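You operate a simulated robot arm through the tools that you are given. There is no shell and no other tool.

The job below is to be done with a simulated robot arm. You get a single attempt, and the scene is never put back.

## Task
Make the black bike flat for storing: saddle right down, handlebars turned in line with the frame.
Fine: seat lever shut and stem knob tight again.

The check looks at the end state, three seconds after you hand in, the way a careful person would. Anything else that was tipped, shoved, dropped, spilled or broken makes it a failure.

## Robot
A 7-joint arm with a two-finger parallel gripper, fixed in place. Base frame: the origin is at the foot of the arm, x ahead of it, y to its left, z up. Lengths are in m, angles in degrees, forces in N, time in s.
With the tool pointing down near the work surface it reaches from about 0.44 to 0.94 m from the base axis. Its first joint turns from -166.0 to 166.0 degrees. Payload 3.91 kg.
Tool frame: the origin (TCP) lies between the finger pads and is the grasp point; the fingertips stand 0.03 m ahead of it; z points along the fingers, y is the line along which they close. The gripper opens to 0.11 m. The fingers are 0.02 m wide and 0.01 m thick; the gripper's body (0.048 by 0.112 m) begins 0.055 m behind the TCP.
Orientation is that of the tool frame in the base frame, as [roll, pitch, yaw] about the fixed x, y, z axes, in that order (R = Rz(yaw) Ry(pitch) Rx(roll)). With the fingers straight down and closing along the base's y, the tool's x points along the base's -x, its y along +y and its z along -z.

## Interface
- The arm moves only by the tool step_arm. Its arguments are lists of equal length, an entry for each row: "travel": the shift along the tool's x, y, z in m, a list of three; "turn": the turn, a rotation vector about the tool's x, y, z in degrees, a list of three; "gripper": the gripper command, from -1 (shut) to 1 (fully open), values between in proportion. In form: {"travel": [[x, y, z], ...], "turn": [[rx, ry, rz], ...], "gripper": [gripper, ...]}. A call has 1 to 20 rows; each row shifts and turns the commanded pose from where the row before left it, along the tool's axes as they then stand. Rows are played at 5 a second. More than 0.05 m and 8.6 degrees between two rows, or a gripper value outside its range, and nothing of the call is played. Where a pose cannot be reached the arm comes as near as it can. A force on the tool above 40 N (or 10 N above the force at the start of the call, whichever is more), or a blocked arm, ends the call early, and 0.2 s more pass. The fingers move at their own pace (about 0.072 m/s each) and stop on an object; they squeeze with about 36 N. The grip force told is the motor's: it shows also when the fingers shut on nothing. Time passes only in rows, and 0.2 s behind the last, so rows that do not move let the fingers close. The reply holds the time, the measured pose of the TCP, the force on the tool along the base axes, the opening and the grip force, in the units named above and with some noise, with the torque about the TCP (base axes, N m) and any sound that the robot's microphone picked up.
- Cameras (640 x 400 px; columns grow to the right, rows downward): "scene" is fixed at [0.2206, 0.5004, 1.4092]; the picture's right is [-0.66, -0.75, 0.00], its down [-0.50, 0.44, -0.74] and it looks along [0.56, -0.49, -0.67] (base axes); focal length 272 px, centre (320, 200). "wrist" rides on the gripper at [0.072, 0.017, -0.103] in the tool frame; the picture's right is [-0.23, 0.97, 0.00], its down [-0.76, -0.18, -0.62] and it looks along [-0.61, -0.14, 0.78] (tool axes); focal length 222 px, centre (320, 200). There is no depth. A picture from a camera that has moved, and an enlarged one, comes with that camera's place and axes in the base frame and with its lens.
- grab_frame(camera): a new picture of that camera. It takes no simulated time.
- raise_lower(by): slides the trunk up (or, below 0, down) by that many m; the arm rides with it, the base frame stays. It gives what a move gives, with no picture.
- inspect(camera, box): a new picture of the part [left, top, right, bottom] of that camera's present view, enlarged. It takes no simulated time.
- sign_off(): hands the job in; it is judged then, once.

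Places have to be worked out from the pictures, the camera data and where the tool is seen. Open the gripper and draw the arm clear of the work before you hand the job in, unless the task says otherwise.

The tools are called as name(argument=value, ...) on one line, values as JSON. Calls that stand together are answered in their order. step_arm: Moves the arm, as the interface text tells. Its arguments: {"type":"object","properties":{"travel":{"type":"array","items":{"type":"array","items":{"type":"number"}}},"turn":{"type":"array","items":{"type":"array","items":{"type":"number"}}},"gripper":{"type":"array","items":{"type":"number"}}},"required":["travel","turn","gripper"]} The other tools are called the same way: raise_lower (by) slides the trunk up or down; grab_frame (camera) takes a picture; inspect (camera, box) takes an enlarged picture of a part of a camera's view; sign_off () hands the job in.

At the start:

```text
time: 0.0
ee_pos: [0.4808, 0.0077, 1.1837]
tcp_rot: [-180.0, 0.0, -180.0]
contact_force: [0.6, -0.7, -0.1]
wrist_torque: [-0.01, -0.03, 0.01]
grip_width: 0.1101
finger_force: 0.0
trunk travel left (down, up): [-0.625, 0.057]
```

scene: 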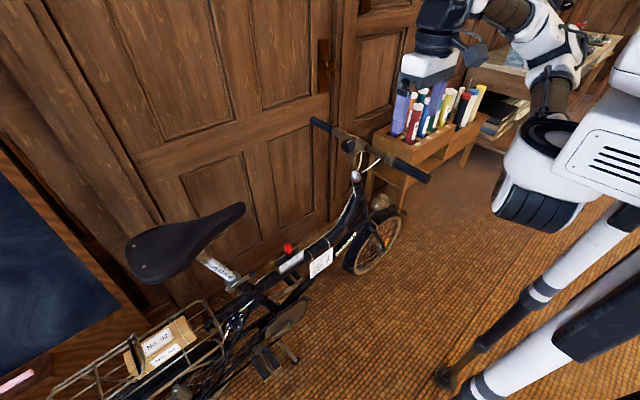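
wrist: 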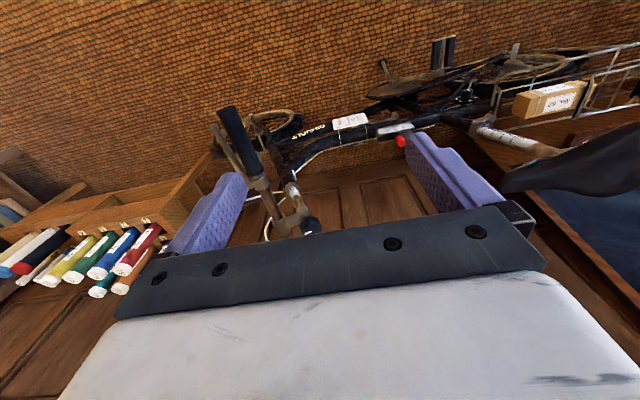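

I begin by looking closely at the bike: saddle, seat clamp lever, stem knob, and labels.

inspect(camera="scene", box=[280, 100, 440, 200])

inspect(camera="scene", box=[180, 220, 340, 320])

inspect(camera="scene", box=[100, 180, 260, 280])

inspect(camera="scene", box=[30, 300, 250, 400])

inspect(camera="scene", box=[280, 180, 440, 280])

```text
4.00 times, centred on (360, 150) of scene
camera zoom: at [0.2206, 0.5004, 1.4092], right [-0.66, -0.75, 0.0], down [-0.5, 0.44, -0.74], along [0.56, -0.49, -0.67], focal length 1088 px, centre (160, 400)
```

zoom: 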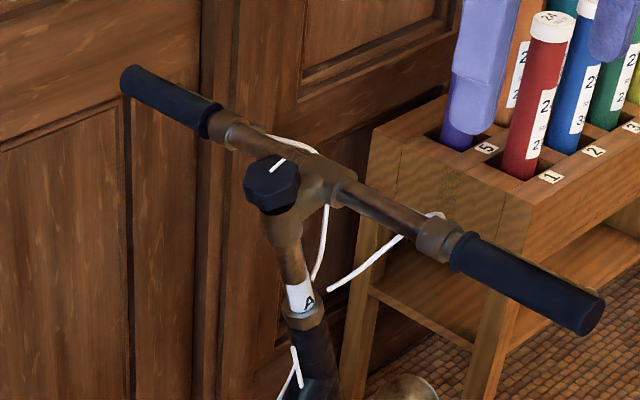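

```text
4.00 times, centred on (260, 270) of scene
camera zoom: at [0.2206, 0.5004, 1.4092], right [-0.66, -0.75, 0.0], down [-0.5, 0.44, -0.74], along [0.56, -0.49, -0.67], focal length 1088 px, centre (560, -80)
```

zoom: 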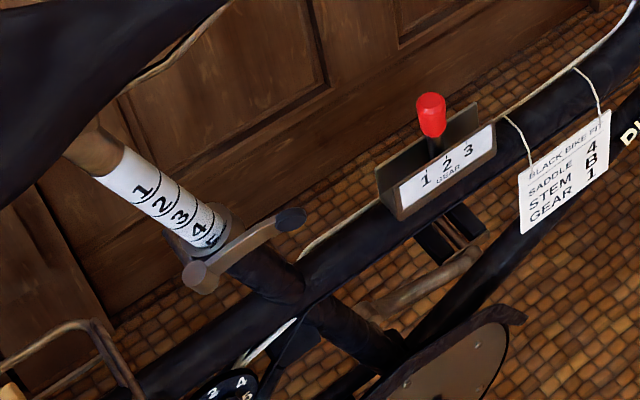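

```text
4.00 times, centred on (180, 230) of scene
camera zoom: at [0.2206, 0.5004, 1.4092], right [-0.66, -0.75, 0.0], down [-0.5, 0.44, -0.74], along [0.56, -0.49, -0.67], focal length 1088 px, centre (880, 80)
```

zoom: 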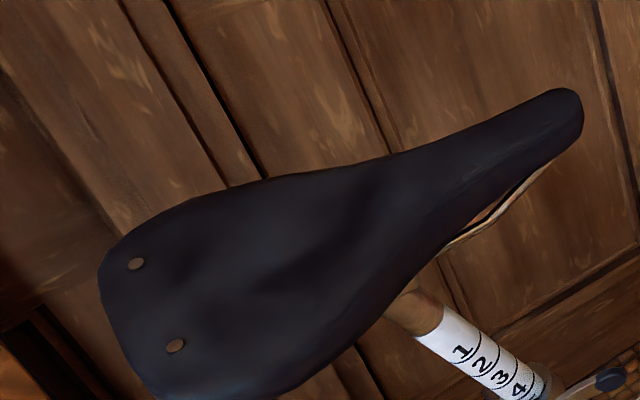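

```text
2.91 times, centred on (140, 350) of scene
camera zoom: at [0.2206, 0.5004, 1.4092], right [-0.66, -0.75, 0.0], down [-0.5, 0.44, -0.74], along [0.56, -0.49, -0.67], focal length 791 px, centre (844, -236)
```

zoom: 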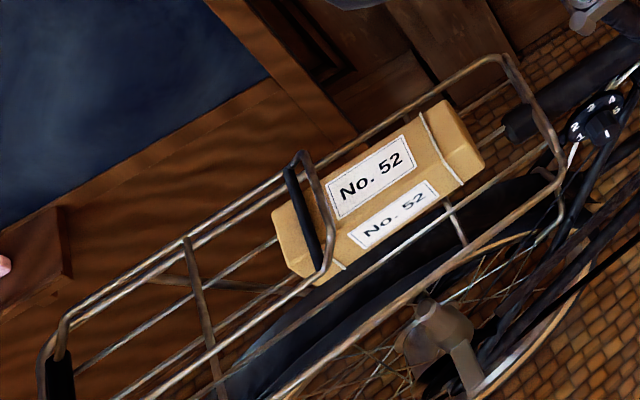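

```text
4.00 times, centred on (360, 230) of scene
camera zoom: at [0.2206, 0.5004, 1.4092], right [-0.66, -0.75, 0.0], down [-0.5, 0.44, -0.74], along [0.56, -0.49, -0.67], focal length 1088 px, centre (160, 80)
```

zoom: 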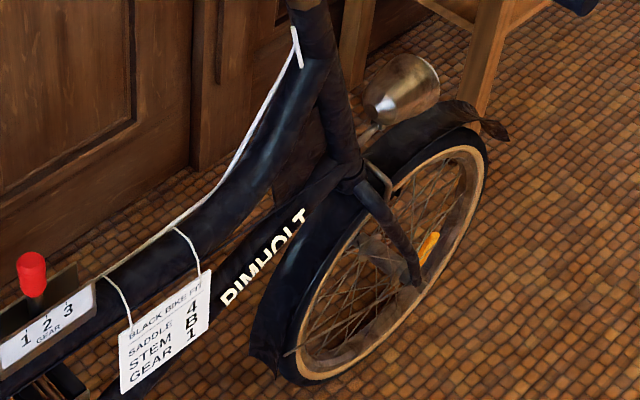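

The tag gives riding fit values, not the storage state, so I go by the task (saddle fully down, bars in line). Next I look through the wrist camera to triangulate the parts.

inspect(camera="wrist", box=[200, 90, 360, 190])

inspect(camera="wrist", box=[240, 150, 400, 250])

inspect(camera="wrist", box=[360, 30, 520, 130])

inspect(camera="wrist", box=[440, 50, 640, 175])

inspect(camera="wrist", box=[0, 150, 240, 300])

```text
4.00 times, centred on (280, 140) of wrist
camera zoom: at [0.4098, 0.0239, 1.2856], right [0.23, 0.97, 0.0], down [0.76, -0.18, 0.62], along [0.61, -0.14, -0.78], focal length 888 px, centre (480, 440)
```

zoom: 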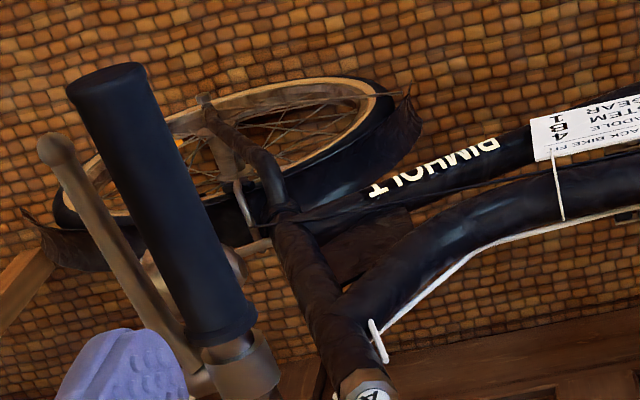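

```text
4.00 times, centred on (320, 200) of wrist
camera zoom: at [0.4098, 0.0239, 1.2856], right [0.23, 0.97, 0.0], down [0.76, -0.18, 0.62], along [0.61, -0.14, -0.78], focal length 888 px, centre (320, 200)
```

zoom: 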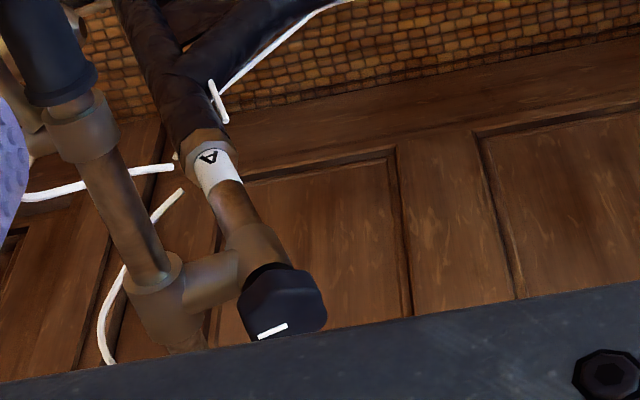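

```text
4.00 times, centred on (440, 80) of wrist
camera zoom: at [0.4098, 0.0239, 1.2856], right [0.23, 0.97, 0.0], down [0.76, -0.18, 0.62], along [0.61, -0.14, -0.78], focal length 888 px, centre (-160, 680)
```

zoom: 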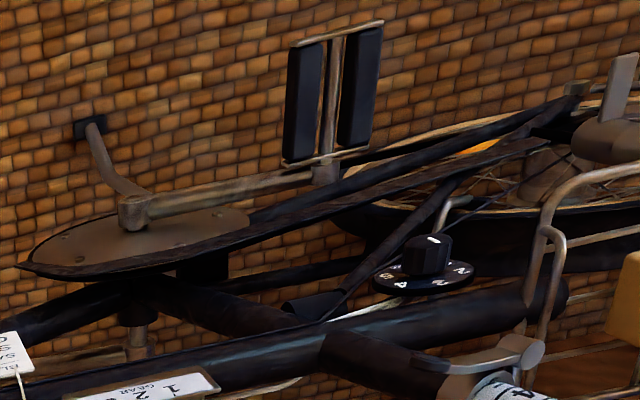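

```text
3.20 times, centred on (540, 112) of wrist
camera zoom: at [0.4098, 0.0239, 1.2856], right [0.23, 0.97, 0.0], down [0.76, -0.18, 0.62], along [0.61, -0.14, -0.78], focal length 711 px, centre (-384, 480)
```

zoom: 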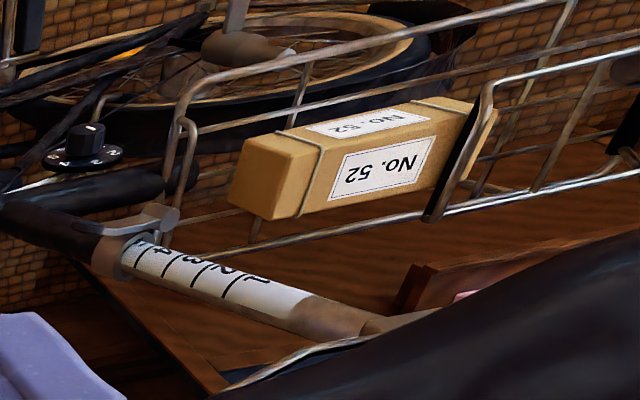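

```text
2.67 times, centred on (120, 225) of wrist
camera zoom: at [0.4098, 0.0239, 1.2856], right [0.23, 0.97, 0.0], down [0.76, -0.18, 0.62], along [0.61, -0.14, -0.78], focal length 592 px, centre (853, 133)
```

zoom: 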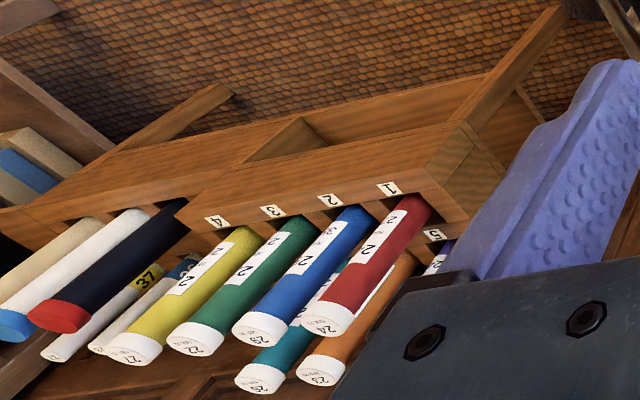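

Triangulating both views: the stem knob is near [0.738, -0.072, 0.948], and the bars run along x from about x = 0.48 to 0.97 at y = -0.13. The frame runs along y at x = 0.739, the seat collar is near [0.739, 0.398, 0.668], and the lever tip is near [0.70, 0.35, 0.70]. I move above the knob with the gripper open to look closer.

step_arm(travel=[[-0.032, -0.01, 0.005], [-0.032, -0.01, 0.005], [-0.032, -0.01, 0.005], [-0.032, -0.01, 0.005], [-0.032, -0.01, 0.005], [-0.032, -0.01, 0.005], [-0.032, -0.01, 0.005], [-0.032, -0.01, 0.005]], turn=[[0, 0, 0], [0, 0, 0], [0, 0, 0], [0, 0, 0], [0, 0, 0], [0, 0, 0], [0, 0, 0], [0, 0, 0]], gripper=[1, 1, 1, 1, 1, 1, 1, 1])

grab_frame(camera="wrist")

grab_frame(camera="scene")

```text
time: 1.8
ee_pos: [0.7378, -0.0722, 1.1434]
tcp_rot: [-180.0, 0.0, -180.0]
contact_force: [0.2, -0.4, 0.3]
wrist_torque: [-0.02, 0.04, 0.0]
grip_width: 0.11
finger_force: 0.0
trunk travel left (down, up): [-0.625, 0.057]
```

```text
taken
camera wrist: at [0.6664, -0.0564, 1.245], right [0.23, 0.97, 0.0], down [0.76, -0.18, 0.62], along [0.61, -0.14, -0.78], focal length 222 px, centre (320, 200)
```

wrist: 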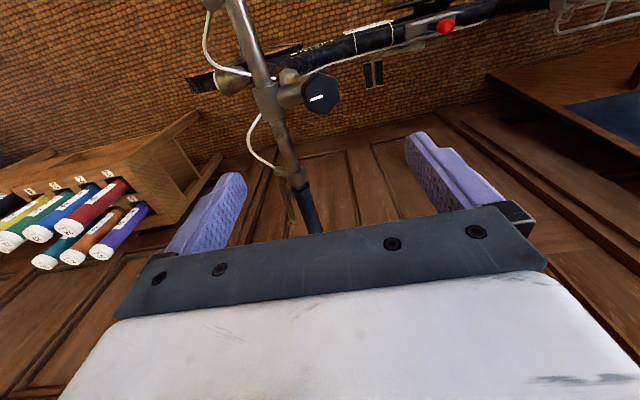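

```text
taken
```

scene: 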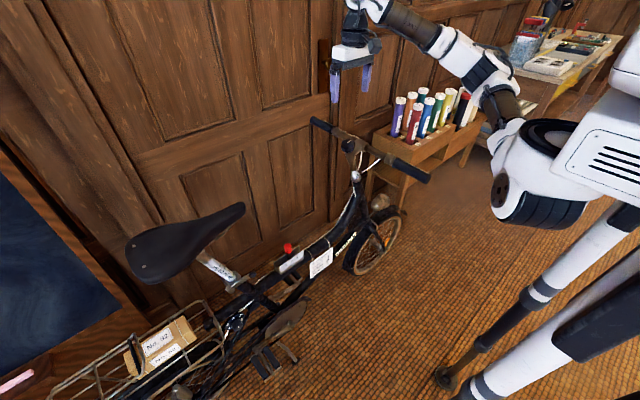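

Now I zoom on the knob, both bar ends and the tube rack.

inspect(camera="wrist", box=[240, 50, 400, 150])

inspect(camera="wrist", box=[160, 0, 400, 150])

inspect(camera="scene", box=[280, 80, 520, 230])

```text
4.00 times, centred on (320, 100) of wrist
camera zoom: at [0.6664, -0.0564, 1.245], right [0.23, 0.97, 0.0], down [0.76, -0.18, 0.62], along [0.61, -0.14, -0.78], focal length 888 px, centre (320, 600)
```

zoom: 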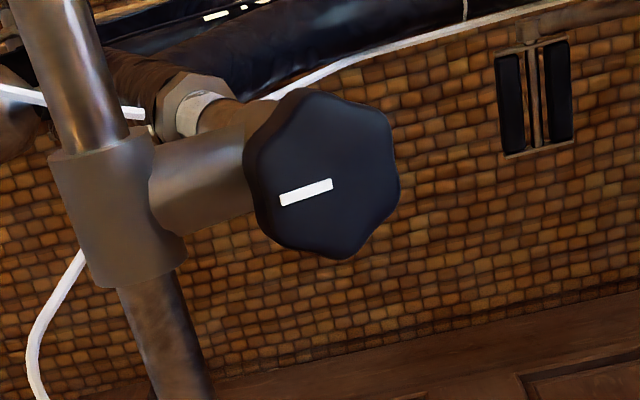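

```text
2.67 times, centred on (280, 75) of wrist
camera zoom: at [0.6664, -0.0564, 1.245], right [0.23, 0.97, 0.0], down [0.76, -0.18, 0.62], along [0.61, -0.14, -0.78], focal length 592 px, centre (427, 533)
```

zoom: 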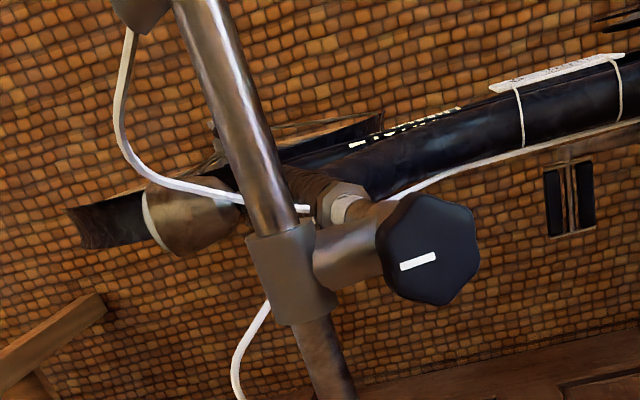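

```text
2.67 times, centred on (400, 155) of scene
camera zoom: at [0.2206, 0.5004, 1.4092], right [-0.66, -0.75, 0.0], down [-0.5, 0.44, -0.74], along [0.56, -0.49, -0.67], focal length 725 px, centre (107, 320)
```

zoom: 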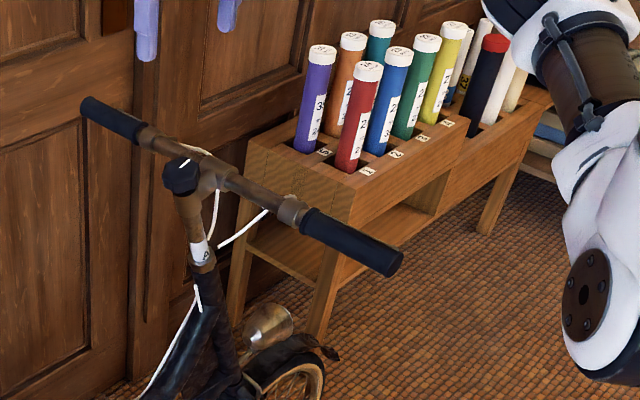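

The mark on the lobed knob currently points straight forward, taken as the tight position, and the knob is about 0.048 m across. I zoom further to see its height and what is around it.

inspect(camera="scene", box=[328, 125, 376, 155])

inspect(camera="wrist", box=[280, 60, 360, 110])

inspect(camera="scene", box=[212, 255, 276, 295])

```text
13.33 times, centred on (352, 140) of scene
camera zoom: at [0.2206, 0.5004, 1.4092], right [-0.66, -0.75, 0.0], down [-0.5, 0.44, -0.74], along [0.56, -0.49, -0.67], focal length 3626 px, centre (-107, 1000)
```

zoom: 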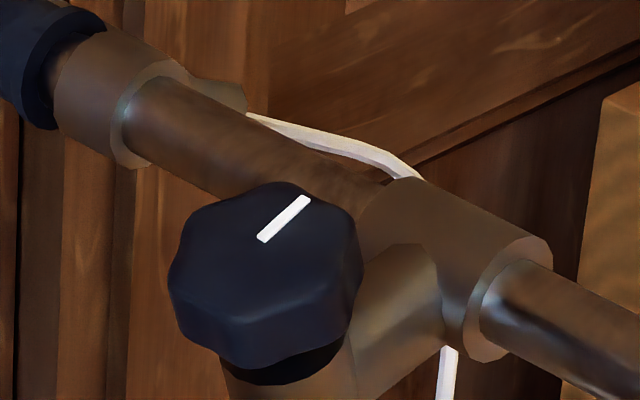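

```text
8.00 times, centred on (320, 85) of wrist
camera zoom: at [0.6664, -0.0564, 1.245], right [0.23, 0.97, 0.0], down [0.76, -0.18, 0.62], along [0.61, -0.14, -0.78], focal length 1777 px, centre (320, 1120)
```

zoom: 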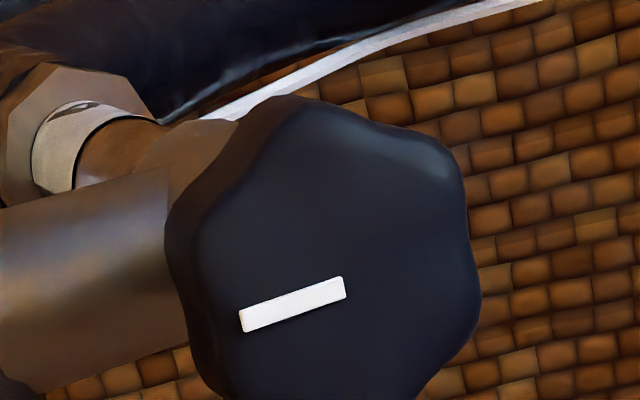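

```text
10.00 times, centred on (244, 275) of scene
camera zoom: at [0.2206, 0.5004, 1.4092], right [-0.66, -0.75, 0.0], down [-0.5, 0.44, -0.74], along [0.56, -0.49, -0.67], focal length 2720 px, centre (1080, -550)
```

zoom: 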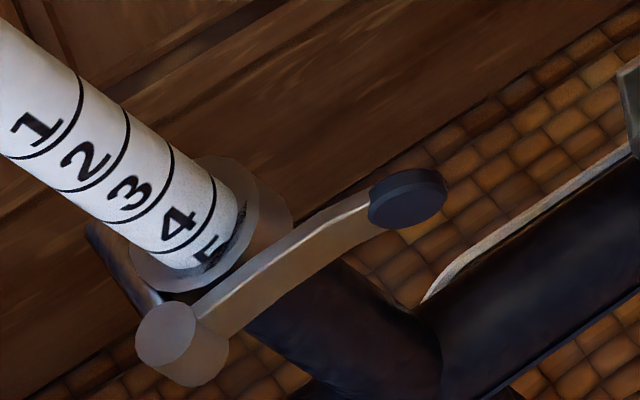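

The knob stands on the steering axis, which leans back about 20° (up direction about [0, 0.34, 0.94]). I tilt the tool onto that axis and turn the fingers so they close along base x, clear of the stem extension.

step_arm(travel=[[0, 0, 0], [0, 0, 0], [0, 0, 0], [0, 0, 0], [0, 0, 0], [0, 0, 0], [0, 0, 0], [0, 0, 0], [0, 0, 0], [0, 0, 0], [0, 0, 0], [0, 0, 0], [0, 0, 0], [0, 0, 0]], turn=[[6.667, 0, 0], [6.667, 0, 0], [6.667, 0, 0], [0, 0, 8.2], [0, 0, 8.2], [0, 0, 8.2], [0, 0, 8.2], [0, 0, 8.2], [0, 0, 8.2], [0, 0, 8.2], [0, 0, 8.2], [0, 0, 8.2], [0, 0, 8.2], [0, 0, 8]], gripper=[1, 1, 1, 1, 1, 1, 1, 1, 1, 1, 1, 1, 1, 1])

grab_frame(camera="wrist")

grab_frame(camera="scene")

```text
time: 4.8
ee_pos: [0.7378, -0.0727, 1.1444]
tcp_rot: [179.9, 20.1, 89.9]
contact_force: [-0.4, -0.2, 0.6]
wrist_torque: [0.01, 0.02, 0.03]
grip_width: 0.1103
finger_force: 0.1
trunk travel left (down, up): [-0.625, 0.057]
```

```text
taken
camera wrist: at [0.7554, 0.0306, 1.2146], right [0.97, -0.21, 0.08], down [-0.18, -0.5, 0.85], along [-0.14, -0.84, -0.53], focal length 222 px, centre (320, 200)
```

wrist: 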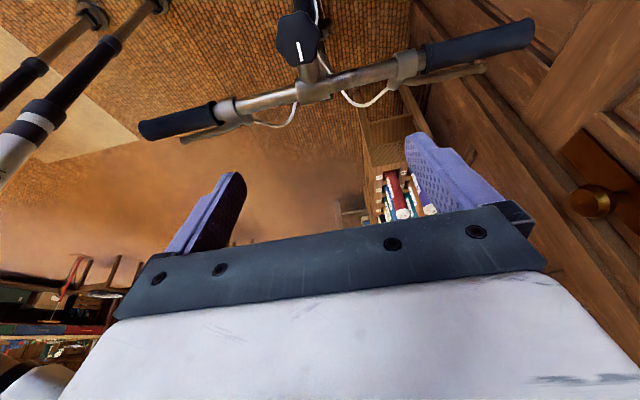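

```text
taken
```

scene: 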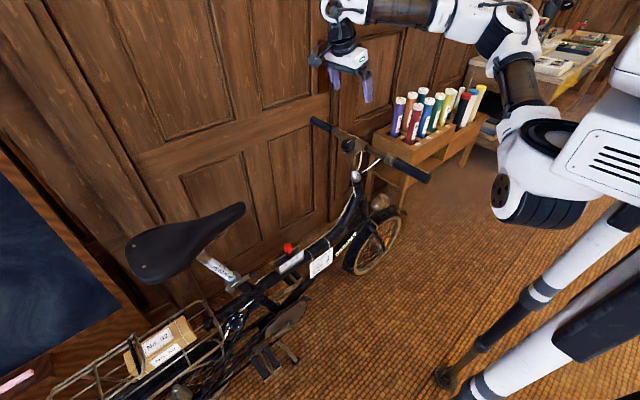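

inspect(camera="wrist", box=[248, 5, 344, 65])

inspect(camera="wrist", box=[120, 0, 560, 180])

```text
6.67 times, centred on (296, 35) of wrist
camera zoom: at [0.7554, 0.0306, 1.2146], right [0.97, -0.21, 0.08], down [-0.18, -0.5, 0.85], along [-0.14, -0.84, -0.53], focal length 1481 px, centre (480, 1300)
```

zoom: 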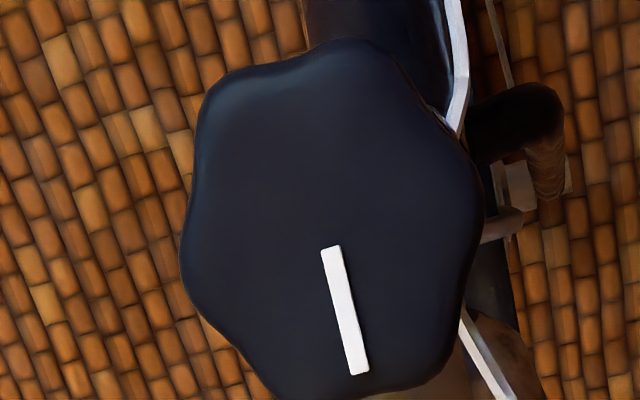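

```text
1.45 times, centred on (340, 90) of wrist
camera zoom: at [0.7554, 0.0306, 1.2146], right [0.97, -0.21, 0.08], down [-0.18, -0.5, 0.85], along [-0.14, -0.84, -0.53], focal length 323 px, centre (291, 360)
```

zoom: 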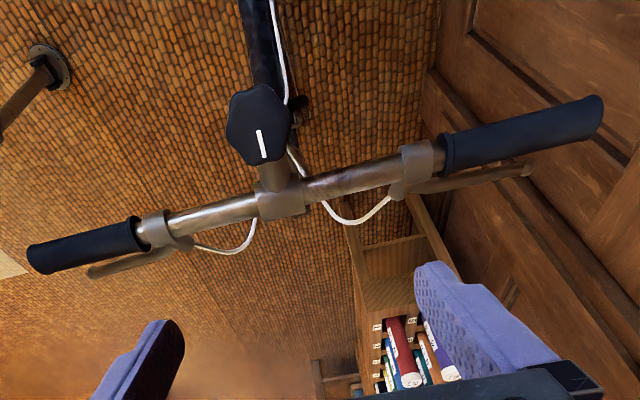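

The knob has six lobes, and its top centre is at about [0.733, -0.070, 0.957]. I move along the axis until the fingertips are about 4 cm above it, then check centring.

step_arm(travel=[[0.0167, -0.00125, 0.0261], [0.0167, -0.00125, 0.0261], [0.0167, -0.00125, 0.0261], [0.0167, -0.00125, 0.0261]], turn=[[0, 0, 0], [0, 0, 0], [0, 0, 0], [0, 0, 0]], gripper=[1, 1, 1, 1])

grab_frame(camera="wrist")

inspect(camera="scene", box=[296, 80, 424, 160])

```text
time: 5.8
ee_pos: [0.7332, -0.0448, 1.0218]
tcp_rot: [180.0, 20.0, 90.0]
contact_force: [-0.7, -0.2, 0.1]
wrist_torque: [0.03, -0.02, -0.02]
grip_width: 0.1098
finger_force: 0.0
trunk travel left (down, up): [-0.625, 0.057]
```

```text
taken
camera wrist: at [0.7509, 0.0586, 1.0934], right [0.97, -0.21, 0.08], down [-0.18, -0.5, 0.85], along [-0.14, -0.84, -0.53], focal length 222 px, centre (320, 200)
```

wrist: 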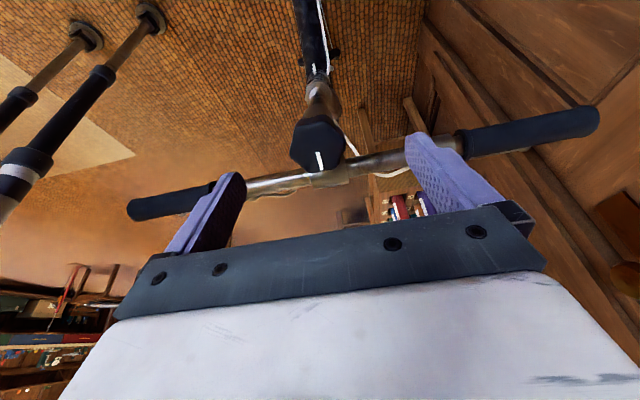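

```text
5.00 times, centred on (360, 120) of scene
camera zoom: at [0.2206, 0.5004, 1.4092], right [-0.66, -0.75, 0.0], down [-0.5, 0.44, -0.74], along [0.56, -0.49, -0.67], focal length 1360 px, centre (120, 600)
```

zoom: 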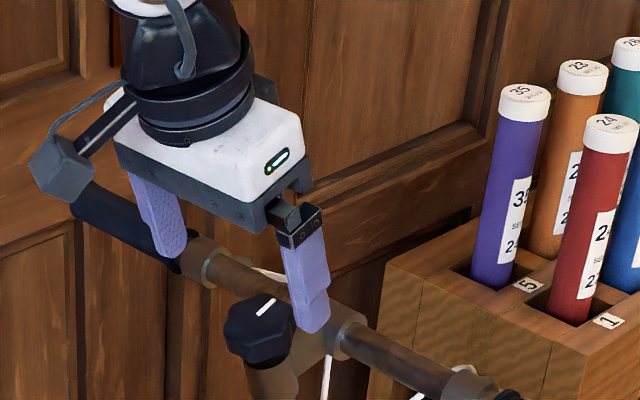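

inspect(camera="wrist", box=[270, 105, 366, 165])

inspect(camera="wrist", box=[160, 80, 520, 260])

```text
6.67 times, centred on (318, 135) of wrist
camera zoom: at [0.7509, 0.0586, 1.0934], right [0.97, -0.21, 0.08], down [-0.18, -0.5, 0.85], along [-0.14, -0.84, -0.53], focal length 1481 px, centre (333, 633)
```

zoom: 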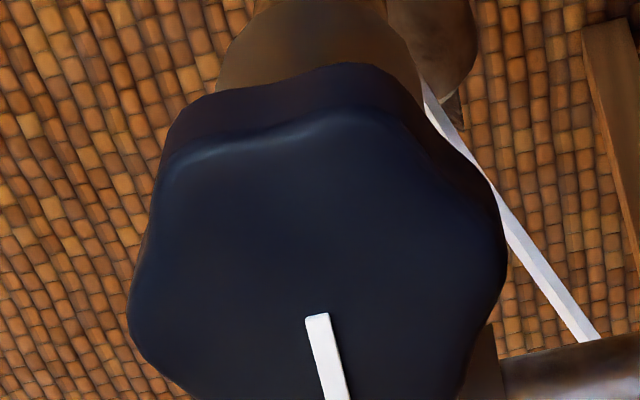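

```text
1.78 times, centred on (340, 170) of wrist
camera zoom: at [0.7509, 0.0586, 1.0934], right [0.97, -0.21, 0.08], down [-0.18, -0.5, 0.85], along [-0.14, -0.84, -0.53], focal length 395 px, centre (284, 253)
```

zoom: 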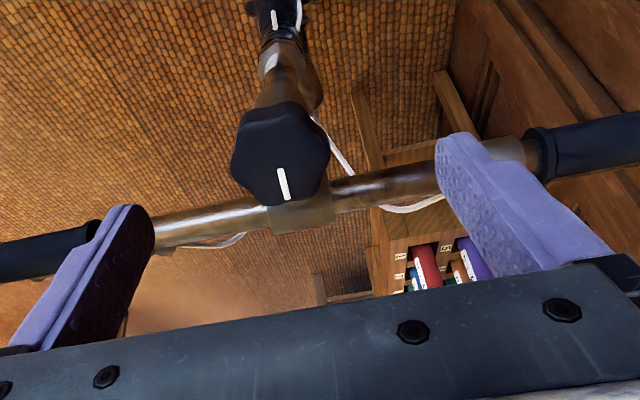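

The top centre refines to [0.731, -0.069, 0.962]. I advance about 5 cm along the axis so the fingertips cover only the knob, then close on it.

step_arm(travel=[[-0.001, -0.001, 0.017], [-0.001, -0.001, 0.017], [0, 0, 0.016], [0, 0, 0], [0, 0, 0], [0, 0, 0], [0, 0, 0], [0, 0, 0]], turn=[[0, 0, 0], [0, 0, 0], [0, 0, 0], [0, 0, 0], [0, 0, 0], [0, 0, 0], [0, 0, 0], [0, 0, 0]], gripper=[1, 1, 1, 1, -1, -1, -1, -1])

inspect(camera="wrist", box=[160, 80, 520, 260])

inspect(camera="scene", box=[296, 90, 424, 170])

```text
time: 7.6
ee_pos: [0.7299, -0.0632, 0.9757]
tcp_rot: [-180.0, 20.1, 90.0]
contact_force: [-6.3, 0.2, -1.6]
wrist_torque: [-0.21, 0.15, -0.06]
grip_width: 0.0437
finger_force: 45.2
trunk travel left (down, up): [-0.625, 0.057]
```

```text
1.78 times, centred on (340, 170) of wrist
camera zoom: at [0.748, 0.0395, 1.0472], right [0.97, -0.21, 0.08], down [-0.18, -0.5, 0.85], along [-0.14, -0.84, -0.53], focal length 395 px, centre (284, 253)
```

zoom: 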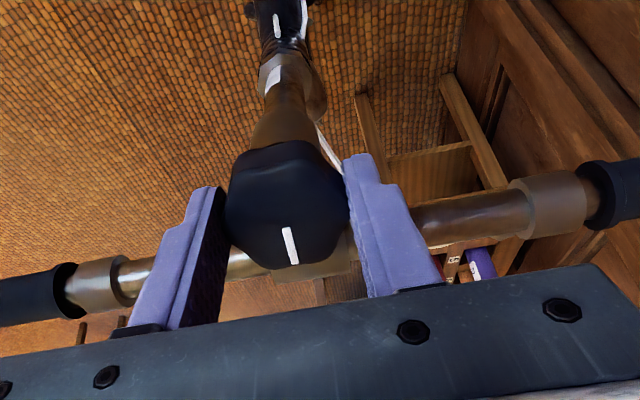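

```text
5.00 times, centred on (360, 130) of scene
camera zoom: at [0.2206, 0.5004, 1.4092], right [-0.66, -0.75, 0.0], down [-0.5, 0.44, -0.74], along [0.56, -0.49, -0.67], focal length 1360 px, centre (120, 550)
```

zoom: 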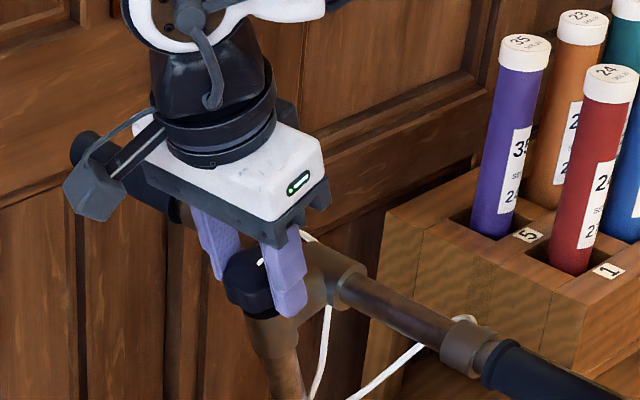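

The fingers hold the knob (opening 0.0437 m), with a small side load toward -x. I shift 1 mm that way and turn counter-clockwise seen from above, which should loosen it, watching the torque.

step_arm(travel=[[0, -0.001, 0], [0, 0, 0], [0, 0, 0], [0, 0, 0]], turn=[[0, 0, 0], [0, 0, -6], [0, 0, -6], [0, 0, -6]], gripper=[-1, -1, -1, -1])

inspect(camera="wrist", box=[160, 80, 520, 260])

inspect(camera="scene", box=[296, 90, 424, 170])

```text
time: 8.6
ee_pos: [0.7303, -0.0635, 0.9766]
tcp_rot: [-173.6, 19.1, 109.3]
contact_force: [-1.1, 3.7, -4.3]
wrist_torque: [-0.18, -0.61, 0.17]
grip_width: 0.0437
finger_force: 44.6
trunk travel left (down, up): [-0.625, 0.057]
```

```text
1.78 times, centred on (340, 170) of wrist
camera zoom: at [0.7241, 0.0409, 1.0467], right [1.0, 0.08, -0.03], down [0.07, -0.52, 0.85], along [0.06, -0.85, -0.52], focal length 395 px, centre (284, 253)
```

zoom: 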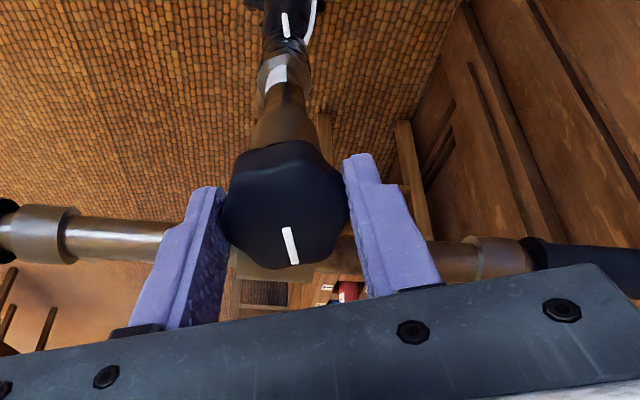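

```text
5.00 times, centred on (360, 130) of scene
camera zoom: at [0.2206, 0.5004, 1.4092], right [-0.66, -0.75, 0.0], down [-0.5, 0.44, -0.74], along [0.56, -0.49, -0.67], focal length 1360 px, centre (120, 550)
```

zoom: 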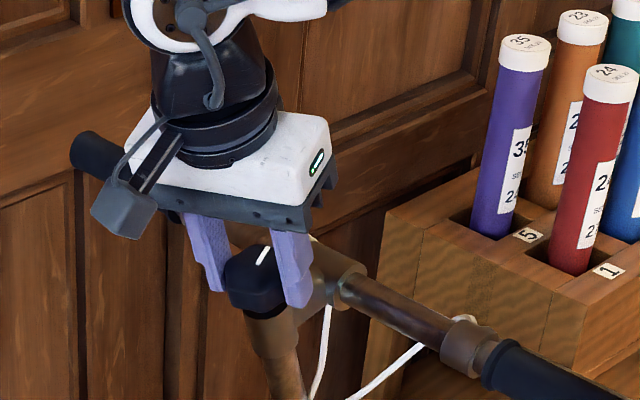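

The knob turns with the gripper (mark follows, yaw 90→109) and nothing else moved. I keep loosening.

step_arm(travel=[[0, 0, 0], [0, 0, 0], [0, 0, 0], [0, 0, 0], [0, 0, 0], [0, 0, 0], [0, 0, 0], [0, 0, 0], [0, 0, 0]], turn=[[0, 0, -8], [0, 0, -8], [0, 0, -8], [0, 0, -8], [0, 0, -8], [0, 0, -8], [0, 0, -8], [0, 0, -8], [0, 0, -8]], gripper=[-1, -1, -1, -1, -1, -1, -1, -1, -1])

inspect(camera="wrist", box=[160, 80, 520, 260])

inspect(camera="scene", box=[280, 80, 440, 180])

```text
time: 10.6
ee_pos: [0.7281, -0.0653, 0.9774]
tcp_rot: [-159.8, 0.0, -180.0]
contact_force: [-12.8, 2.4, -6.7]
wrist_torque: [0.11, -0.55, 0.17]
grip_width: 0.044
finger_force: 45.1
trunk travel left (down, up): [-0.625, 0.057]
```

```text
1.78 times, centred on (340, 170) of wrist
camera zoom: at [0.6576, -0.0139, 1.0665], right [0.22, 0.92, -0.33], down [0.76, 0.05, 0.65], along [0.61, -0.4, -0.69], focal length 395 px, centre (284, 253)
```

zoom: 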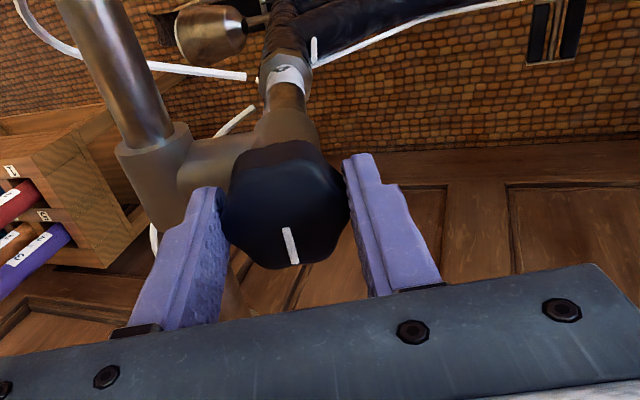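

```text
4.00 times, centred on (360, 130) of scene
camera zoom: at [0.2206, 0.5004, 1.4092], right [-0.66, -0.75, 0.0], down [-0.5, 0.44, -0.74], along [0.56, -0.49, -0.67], focal length 1088 px, centre (160, 480)
```

zoom: 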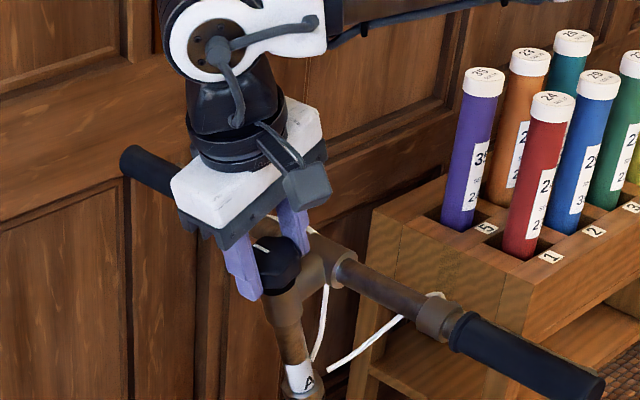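

A quarter turn done, with the mark now pointing to +x. The side force of -12.8 N says the axis is 1–2 mm further toward -x, so I correct for it and continue loosening.

step_arm(travel=[[0.002, 0, 0], [0, 0, 0], [0, 0, 0], [0, 0, 0], [0, 0, 0], [0, 0, 0], [0, 0, 0], [0, 0, 0], [0, 0, 0], [0, 0, 0], [0, 0, 0], [0, 0, 0]], turn=[[0, 0, 0], [0, 0, -8], [0, 0, -8], [0, 0, -8], [0, 0, -8], [0, 0, -8], [0, 0, -8], [0, 0, -8], [0, 0, -8], [0, 0, -8], [0, 0, -8], [0, 0, -8]], gripper=[-1, -1, -1, -1, -1, -1, -1, -1, -1, -1, -1, -1])

inspect(camera="wrist", box=[160, 80, 520, 260])

inspect(camera="scene", box=[280, 80, 440, 180])

```text
time: 13.2
ee_pos: [0.7286, -0.0654, 0.9767]
tcp_rot: [-165.2, -13.8, -137.8]
contact_force: [28.1, -13.2, 8.7]
wrist_torque: [0.44, -0.46, 0.11]
grip_width: 0.0438
finger_force: 45.0
out of reach, approached as far as the arm can: row 7, 8, 9, 10, 11, 12
trunk travel left (down, up): [-0.625, 0.057]
```

```text
1.78 times, centred on (340, 170) of wrist
camera zoom: at [0.666, -0.0664, 1.0845], right [-0.51, 0.81, -0.3], down [0.67, 0.59, 0.45], along [0.54, 0.03, -0.84], focal length 395 px, centre (284, 253)
```

zoom: 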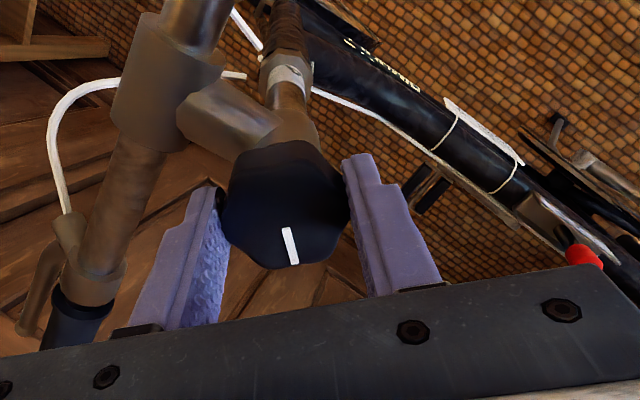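

```text
4.00 times, centred on (360, 130) of scene
camera zoom: at [0.2206, 0.5004, 1.4092], right [-0.66, -0.75, 0.0], down [-0.5, 0.44, -0.74], along [0.56, -0.49, -0.67], focal length 1088 px, centre (160, 480)
```

zoom: 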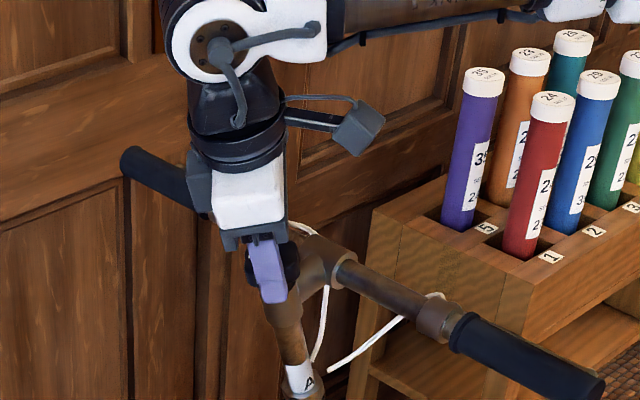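

The wrist reached its turning limit after about 133° of loosening. I open slightly, back out along the axis and look at the knob.

step_arm(travel=[[0, 0, 0], [0, 0, 0], [0, 0, -0.02], [0, 0, -0.03], [0, 0, -0.03]], turn=[[0, 0, 0], [0, 0, 0], [0, 0, 0], [0, 0, 0], [0, 0, 0]], gripper=[0.25, 0.25, 0.25, 0.25, 0.25])

inspect(camera="scene", box=[280, 80, 440, 180])

grab_frame(camera="wrist")

```text
time: 14.4
ee_pos: [0.7276, -0.0378, 1.0528]
tcp_rot: [-165.2, -13.7, -137.7]
contact_force: [0.4, 0.0, -1.1]
wrist_torque: [-0.04, 0.0, -0.01]
grip_width: 0.0687
finger_force: 0.0
trunk travel left (down, up): [-0.625, 0.057]
```

```text
4.00 times, centred on (360, 130) of scene
camera zoom: at [0.2206, 0.5004, 1.4092], right [-0.66, -0.75, 0.0], down [-0.5, 0.44, -0.74], along [0.56, -0.49, -0.67], focal length 1088 px, centre (160, 480)
```

zoom: 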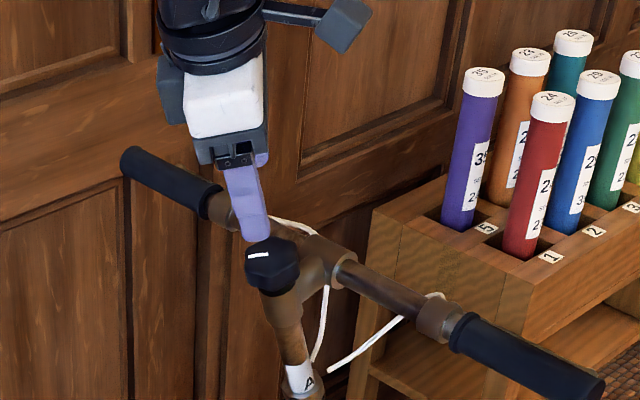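

```text
taken
camera wrist: at [0.6652, -0.0376, 1.161], right [-0.51, 0.81, -0.29], down [0.67, 0.59, 0.45], along [0.53, 0.03, -0.84], focal length 222 px, centre (320, 200)
```

wrist: 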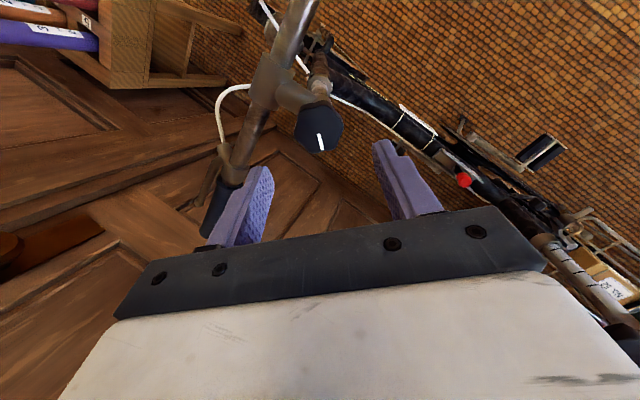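

The knob stayed where I left it, and the bike is undisturbed. The bare bar section on the near side, around x = 0.655, is the best place to grip and turn the bar. I rotate back to a finger line across the bar and hover above it.

step_arm(travel=[[0, 0, 0], [0, 0, 0], [0, 0, 0], [0, 0, 0], [0, 0, 0], [0, 0, 0], [0.024, -0.017, 0.0], [0.024, -0.017, 0], [0.024, -0.016, 0]], turn=[[0, 0, 7], [0, 0, 7], [0, 0, 7], [0, 0, 7], [0, 0, 7], [0, 0, 7], [0, 0, 0], [0, 0, 0], [0, 0, 0]], gripper=[0.25, 0.25, 0.25, 0.25, 0.25, 0.25, 0.25, 0.25, 0.25])

grab_frame(camera="wrist")

inspect(camera="scene", box=[280, 80, 440, 180])

```text
time: 16.4
ee_pos: [0.6566, -0.0877, 1.0698]
tcp_rot: [-160.0, -0.6, -178.0]
contact_force: [-0.3, -0.8, 0.3]
wrist_torque: [0.0, -0.02, 0.0]
grip_width: 0.0689
finger_force: 0.0
trunk travel left (down, up): [-0.625, 0.057]
```

```text
taken
camera wrist: at [0.585, -0.0379, 1.1611], right [0.19, 0.92, -0.34], down [0.77, 0.07, 0.64], along [0.61, -0.38, -0.69], focal length 222 px, centre (320, 200)
```

wrist: 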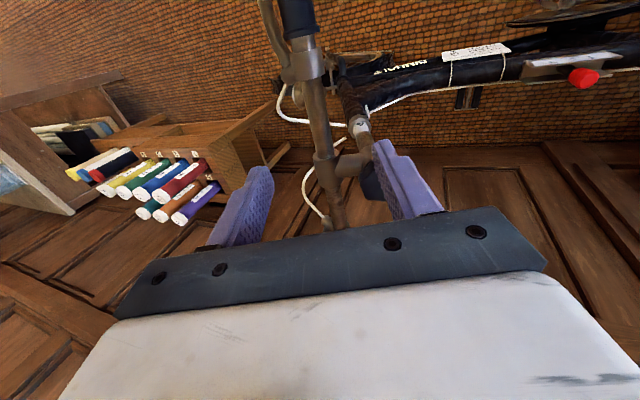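

```text
4.00 times, centred on (360, 130) of scene
camera zoom: at [0.2206, 0.5004, 1.4092], right [-0.66, -0.75, 0.0], down [-0.5, 0.44, -0.74], along [0.56, -0.49, -0.67], focal length 1088 px, centre (160, 480)
```

zoom: 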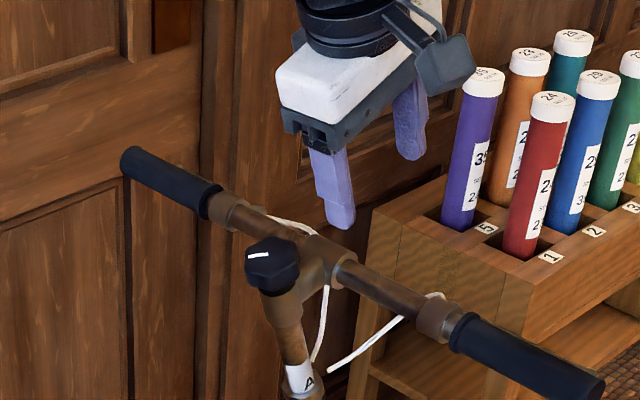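

inspect(camera="wrist", box=[240, 20, 432, 140])

inspect(camera="wrist", box=[260, 100, 420, 200])

```text
3.33 times, centred on (336, 80) of wrist
camera zoom: at [0.585, -0.0379, 1.1611], right [0.19, 0.92, -0.34], down [0.77, 0.07, 0.64], along [0.61, -0.38, -0.69], focal length 740 px, centre (267, 600)
```

zoom: 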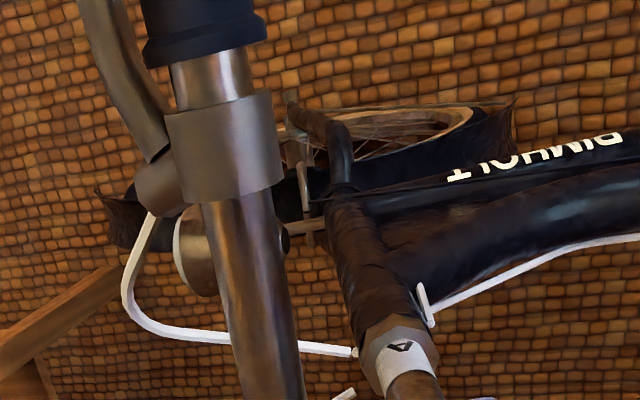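

```text
4.00 times, centred on (340, 150) of wrist
camera zoom: at [0.585, -0.0379, 1.1611], right [0.19, 0.92, -0.34], down [0.77, 0.07, 0.64], along [0.61, -0.38, -0.69], focal length 888 px, centre (240, 400)
```

zoom: 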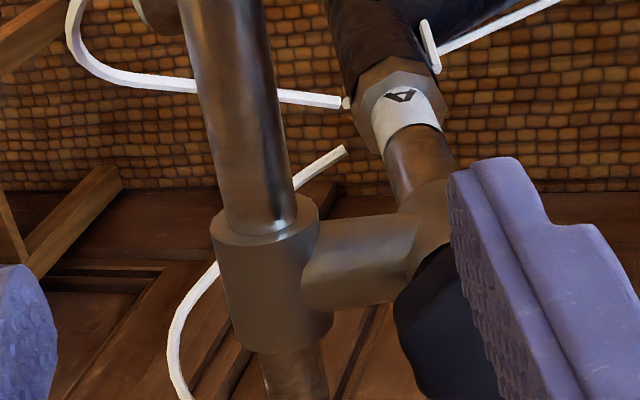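

The bar axis is at about y = -0.137, z = 0.942 and is 25 mm thick. I descend along the steering axis with the fingers straddling it, stopping just short for a check.

step_arm(travel=[[0, -0.002, 0], [0, 0, 0.025], [0, 0, 0.025], [0, 0, 0.025], [0, 0, 0.025]], turn=[[0, 0, 2], [0, 0, 0], [0, 0, 0], [0, 0, 0], [0, 0, 0]], gripper=[0.4, 0.4, 0.4, 0.4, 0.4])

inspect(camera="wrist", box=[200, 80, 456, 240])

inspect(camera="scene", box=[280, 80, 440, 180])

```text
time: 17.6
ee_pos: [0.6578, -0.122, 0.9763]
tcp_rot: [-160.0, 0.0, 180.0]
contact_force: [0.7, 1.2, 0.1]
wrist_torque: [0.02, -0.01, 0.03]
grip_width: 0.0767
finger_force: 0.0
trunk travel left (down, up): [-0.625, 0.057]
```

```text
2.50 times, centred on (328, 160) of wrist
camera zoom: at [0.5864, -0.0713, 1.0664], right [0.23, 0.92, -0.33], down [0.76, 0.05, 0.65], along [0.61, -0.4, -0.69], focal length 555 px, centre (300, 300)
```

zoom: 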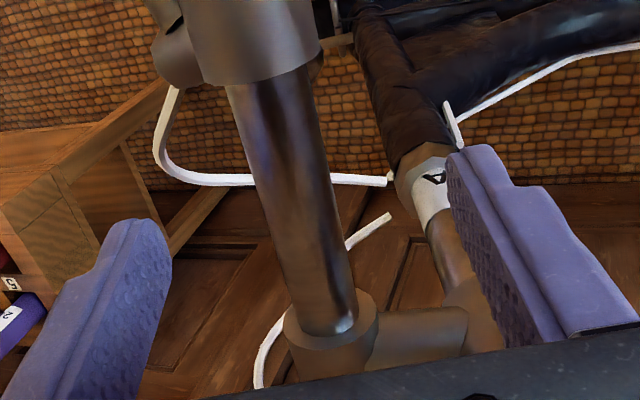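

```text
4.00 times, centred on (360, 130) of scene
camera zoom: at [0.2206, 0.5004, 1.4092], right [-0.66, -0.75, 0.0], down [-0.5, 0.44, -0.74], along [0.56, -0.49, -0.67], focal length 1088 px, centre (160, 480)
```

zoom: 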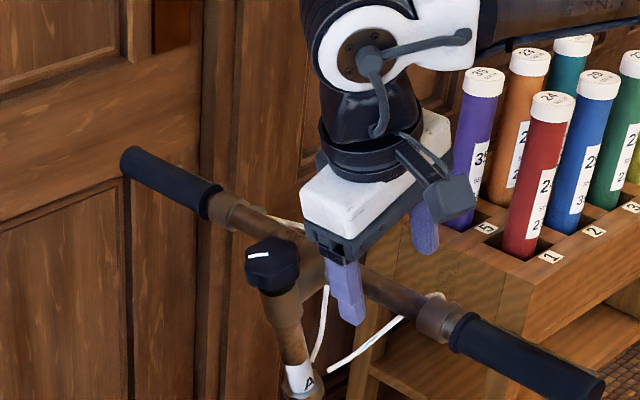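

The bar sits between the fingers. I go down the remaining 3.3 cm and close on it.

step_arm(travel=[[0, 0, 0.017], [0, 0, 0.016], [0, 0, 0], [0, 0, 0], [0, 0, 0], [0, 0, 0]], turn=[[0, 0, 0], [0, 0, 0], [0, 0, 0], [0, 0, 0], [0, 0, 0], [0, 0, 0]], gripper=[0.4, 0.4, 0.4, -1, -1, -1])

inspect(camera="wrist", box=[200, 80, 456, 240])

inspect(camera="scene", box=[280, 80, 440, 180])

```text
time: 19.0
ee_pos: [0.656, -0.1352, 0.9467]
tcp_rot: [-159.9, 0.0, 180.0]
contact_force: [-1.4, -10.1, 2.8]
wrist_torque: [-0.3, -0.01, -0.29]
grip_width: 0.0214
finger_force: 45.2
trunk travel left (down, up): [-0.625, 0.057]
```

```text
2.50 times, centred on (328, 160) of wrist
camera zoom: at [0.5856, -0.0839, 1.0354], right [0.23, 0.91, -0.33], down [0.76, 0.05, 0.65], along [0.61, -0.4, -0.69], focal length 555 px, centre (300, 300)
```

zoom: 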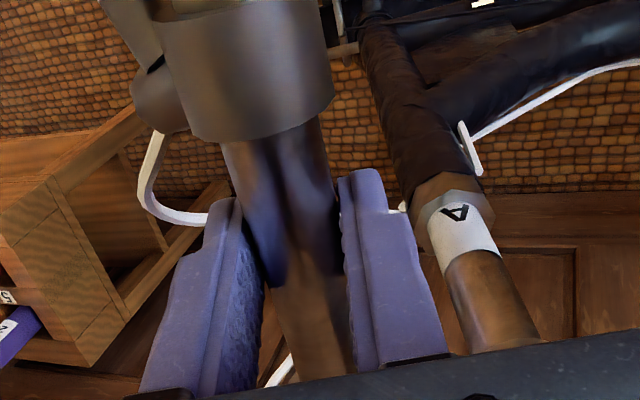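

```text
4.00 times, centred on (360, 130) of scene
camera zoom: at [0.2206, 0.5004, 1.4092], right [-0.66, -0.75, 0.0], down [-0.5, 0.44, -0.74], along [0.56, -0.49, -0.67], focal length 1088 px, centre (160, 480)
```

zoom: 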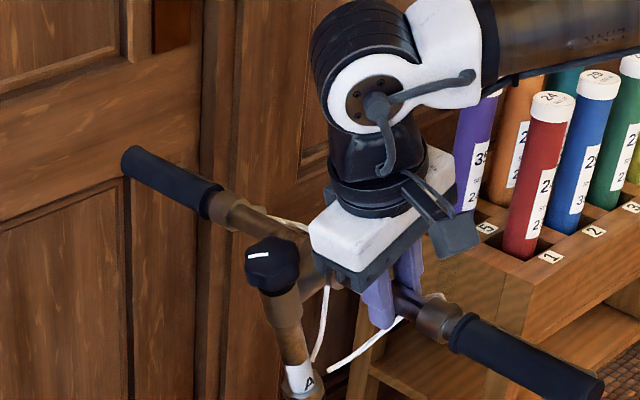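

Gripped firmly (21 mm). Now a small test: a 4° clockwise swing about the steering axis, pulling the near end rearward, watching the force to see whether the stem is loose.

step_arm(travel=[[0.0019, 0.0026, 0], [0.0019, 0.0026, 0]], turn=[[0, 0, 2], [0, 0, 2]], gripper=[-1, -1])

inspect(camera="scene", box=[280, 80, 440, 180])

```text
time: 19.6
ee_pos: [0.6518, -0.1297, 0.9442]
tcp_rot: [-159.9, 1.5, 176.1]
contact_force: [-4.6, -17.4, 1.1]
wrist_torque: [-0.27, -0.43, -0.42]
grip_width: 0.0214
finger_force: 45.0
trunk travel left (down, up): [-0.625, 0.057]
```

```text
4.00 times, centred on (360, 130) of scene
camera zoom: at [0.2206, 0.5004, 1.4092], right [-0.66, -0.75, 0.0], down [-0.5, 0.44, -0.74], along [0.56, -0.49, -0.67], focal length 1088 px, centre (160, 480)
```

zoom: 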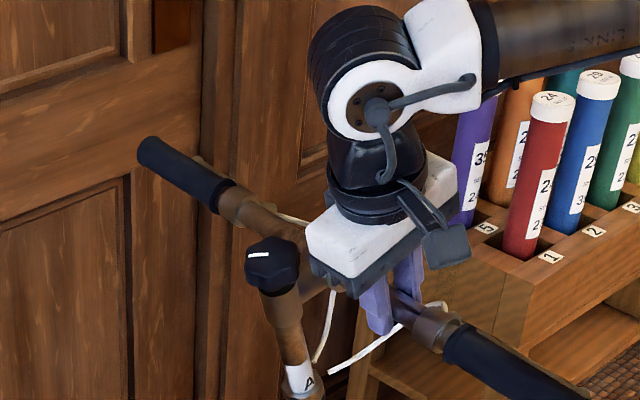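

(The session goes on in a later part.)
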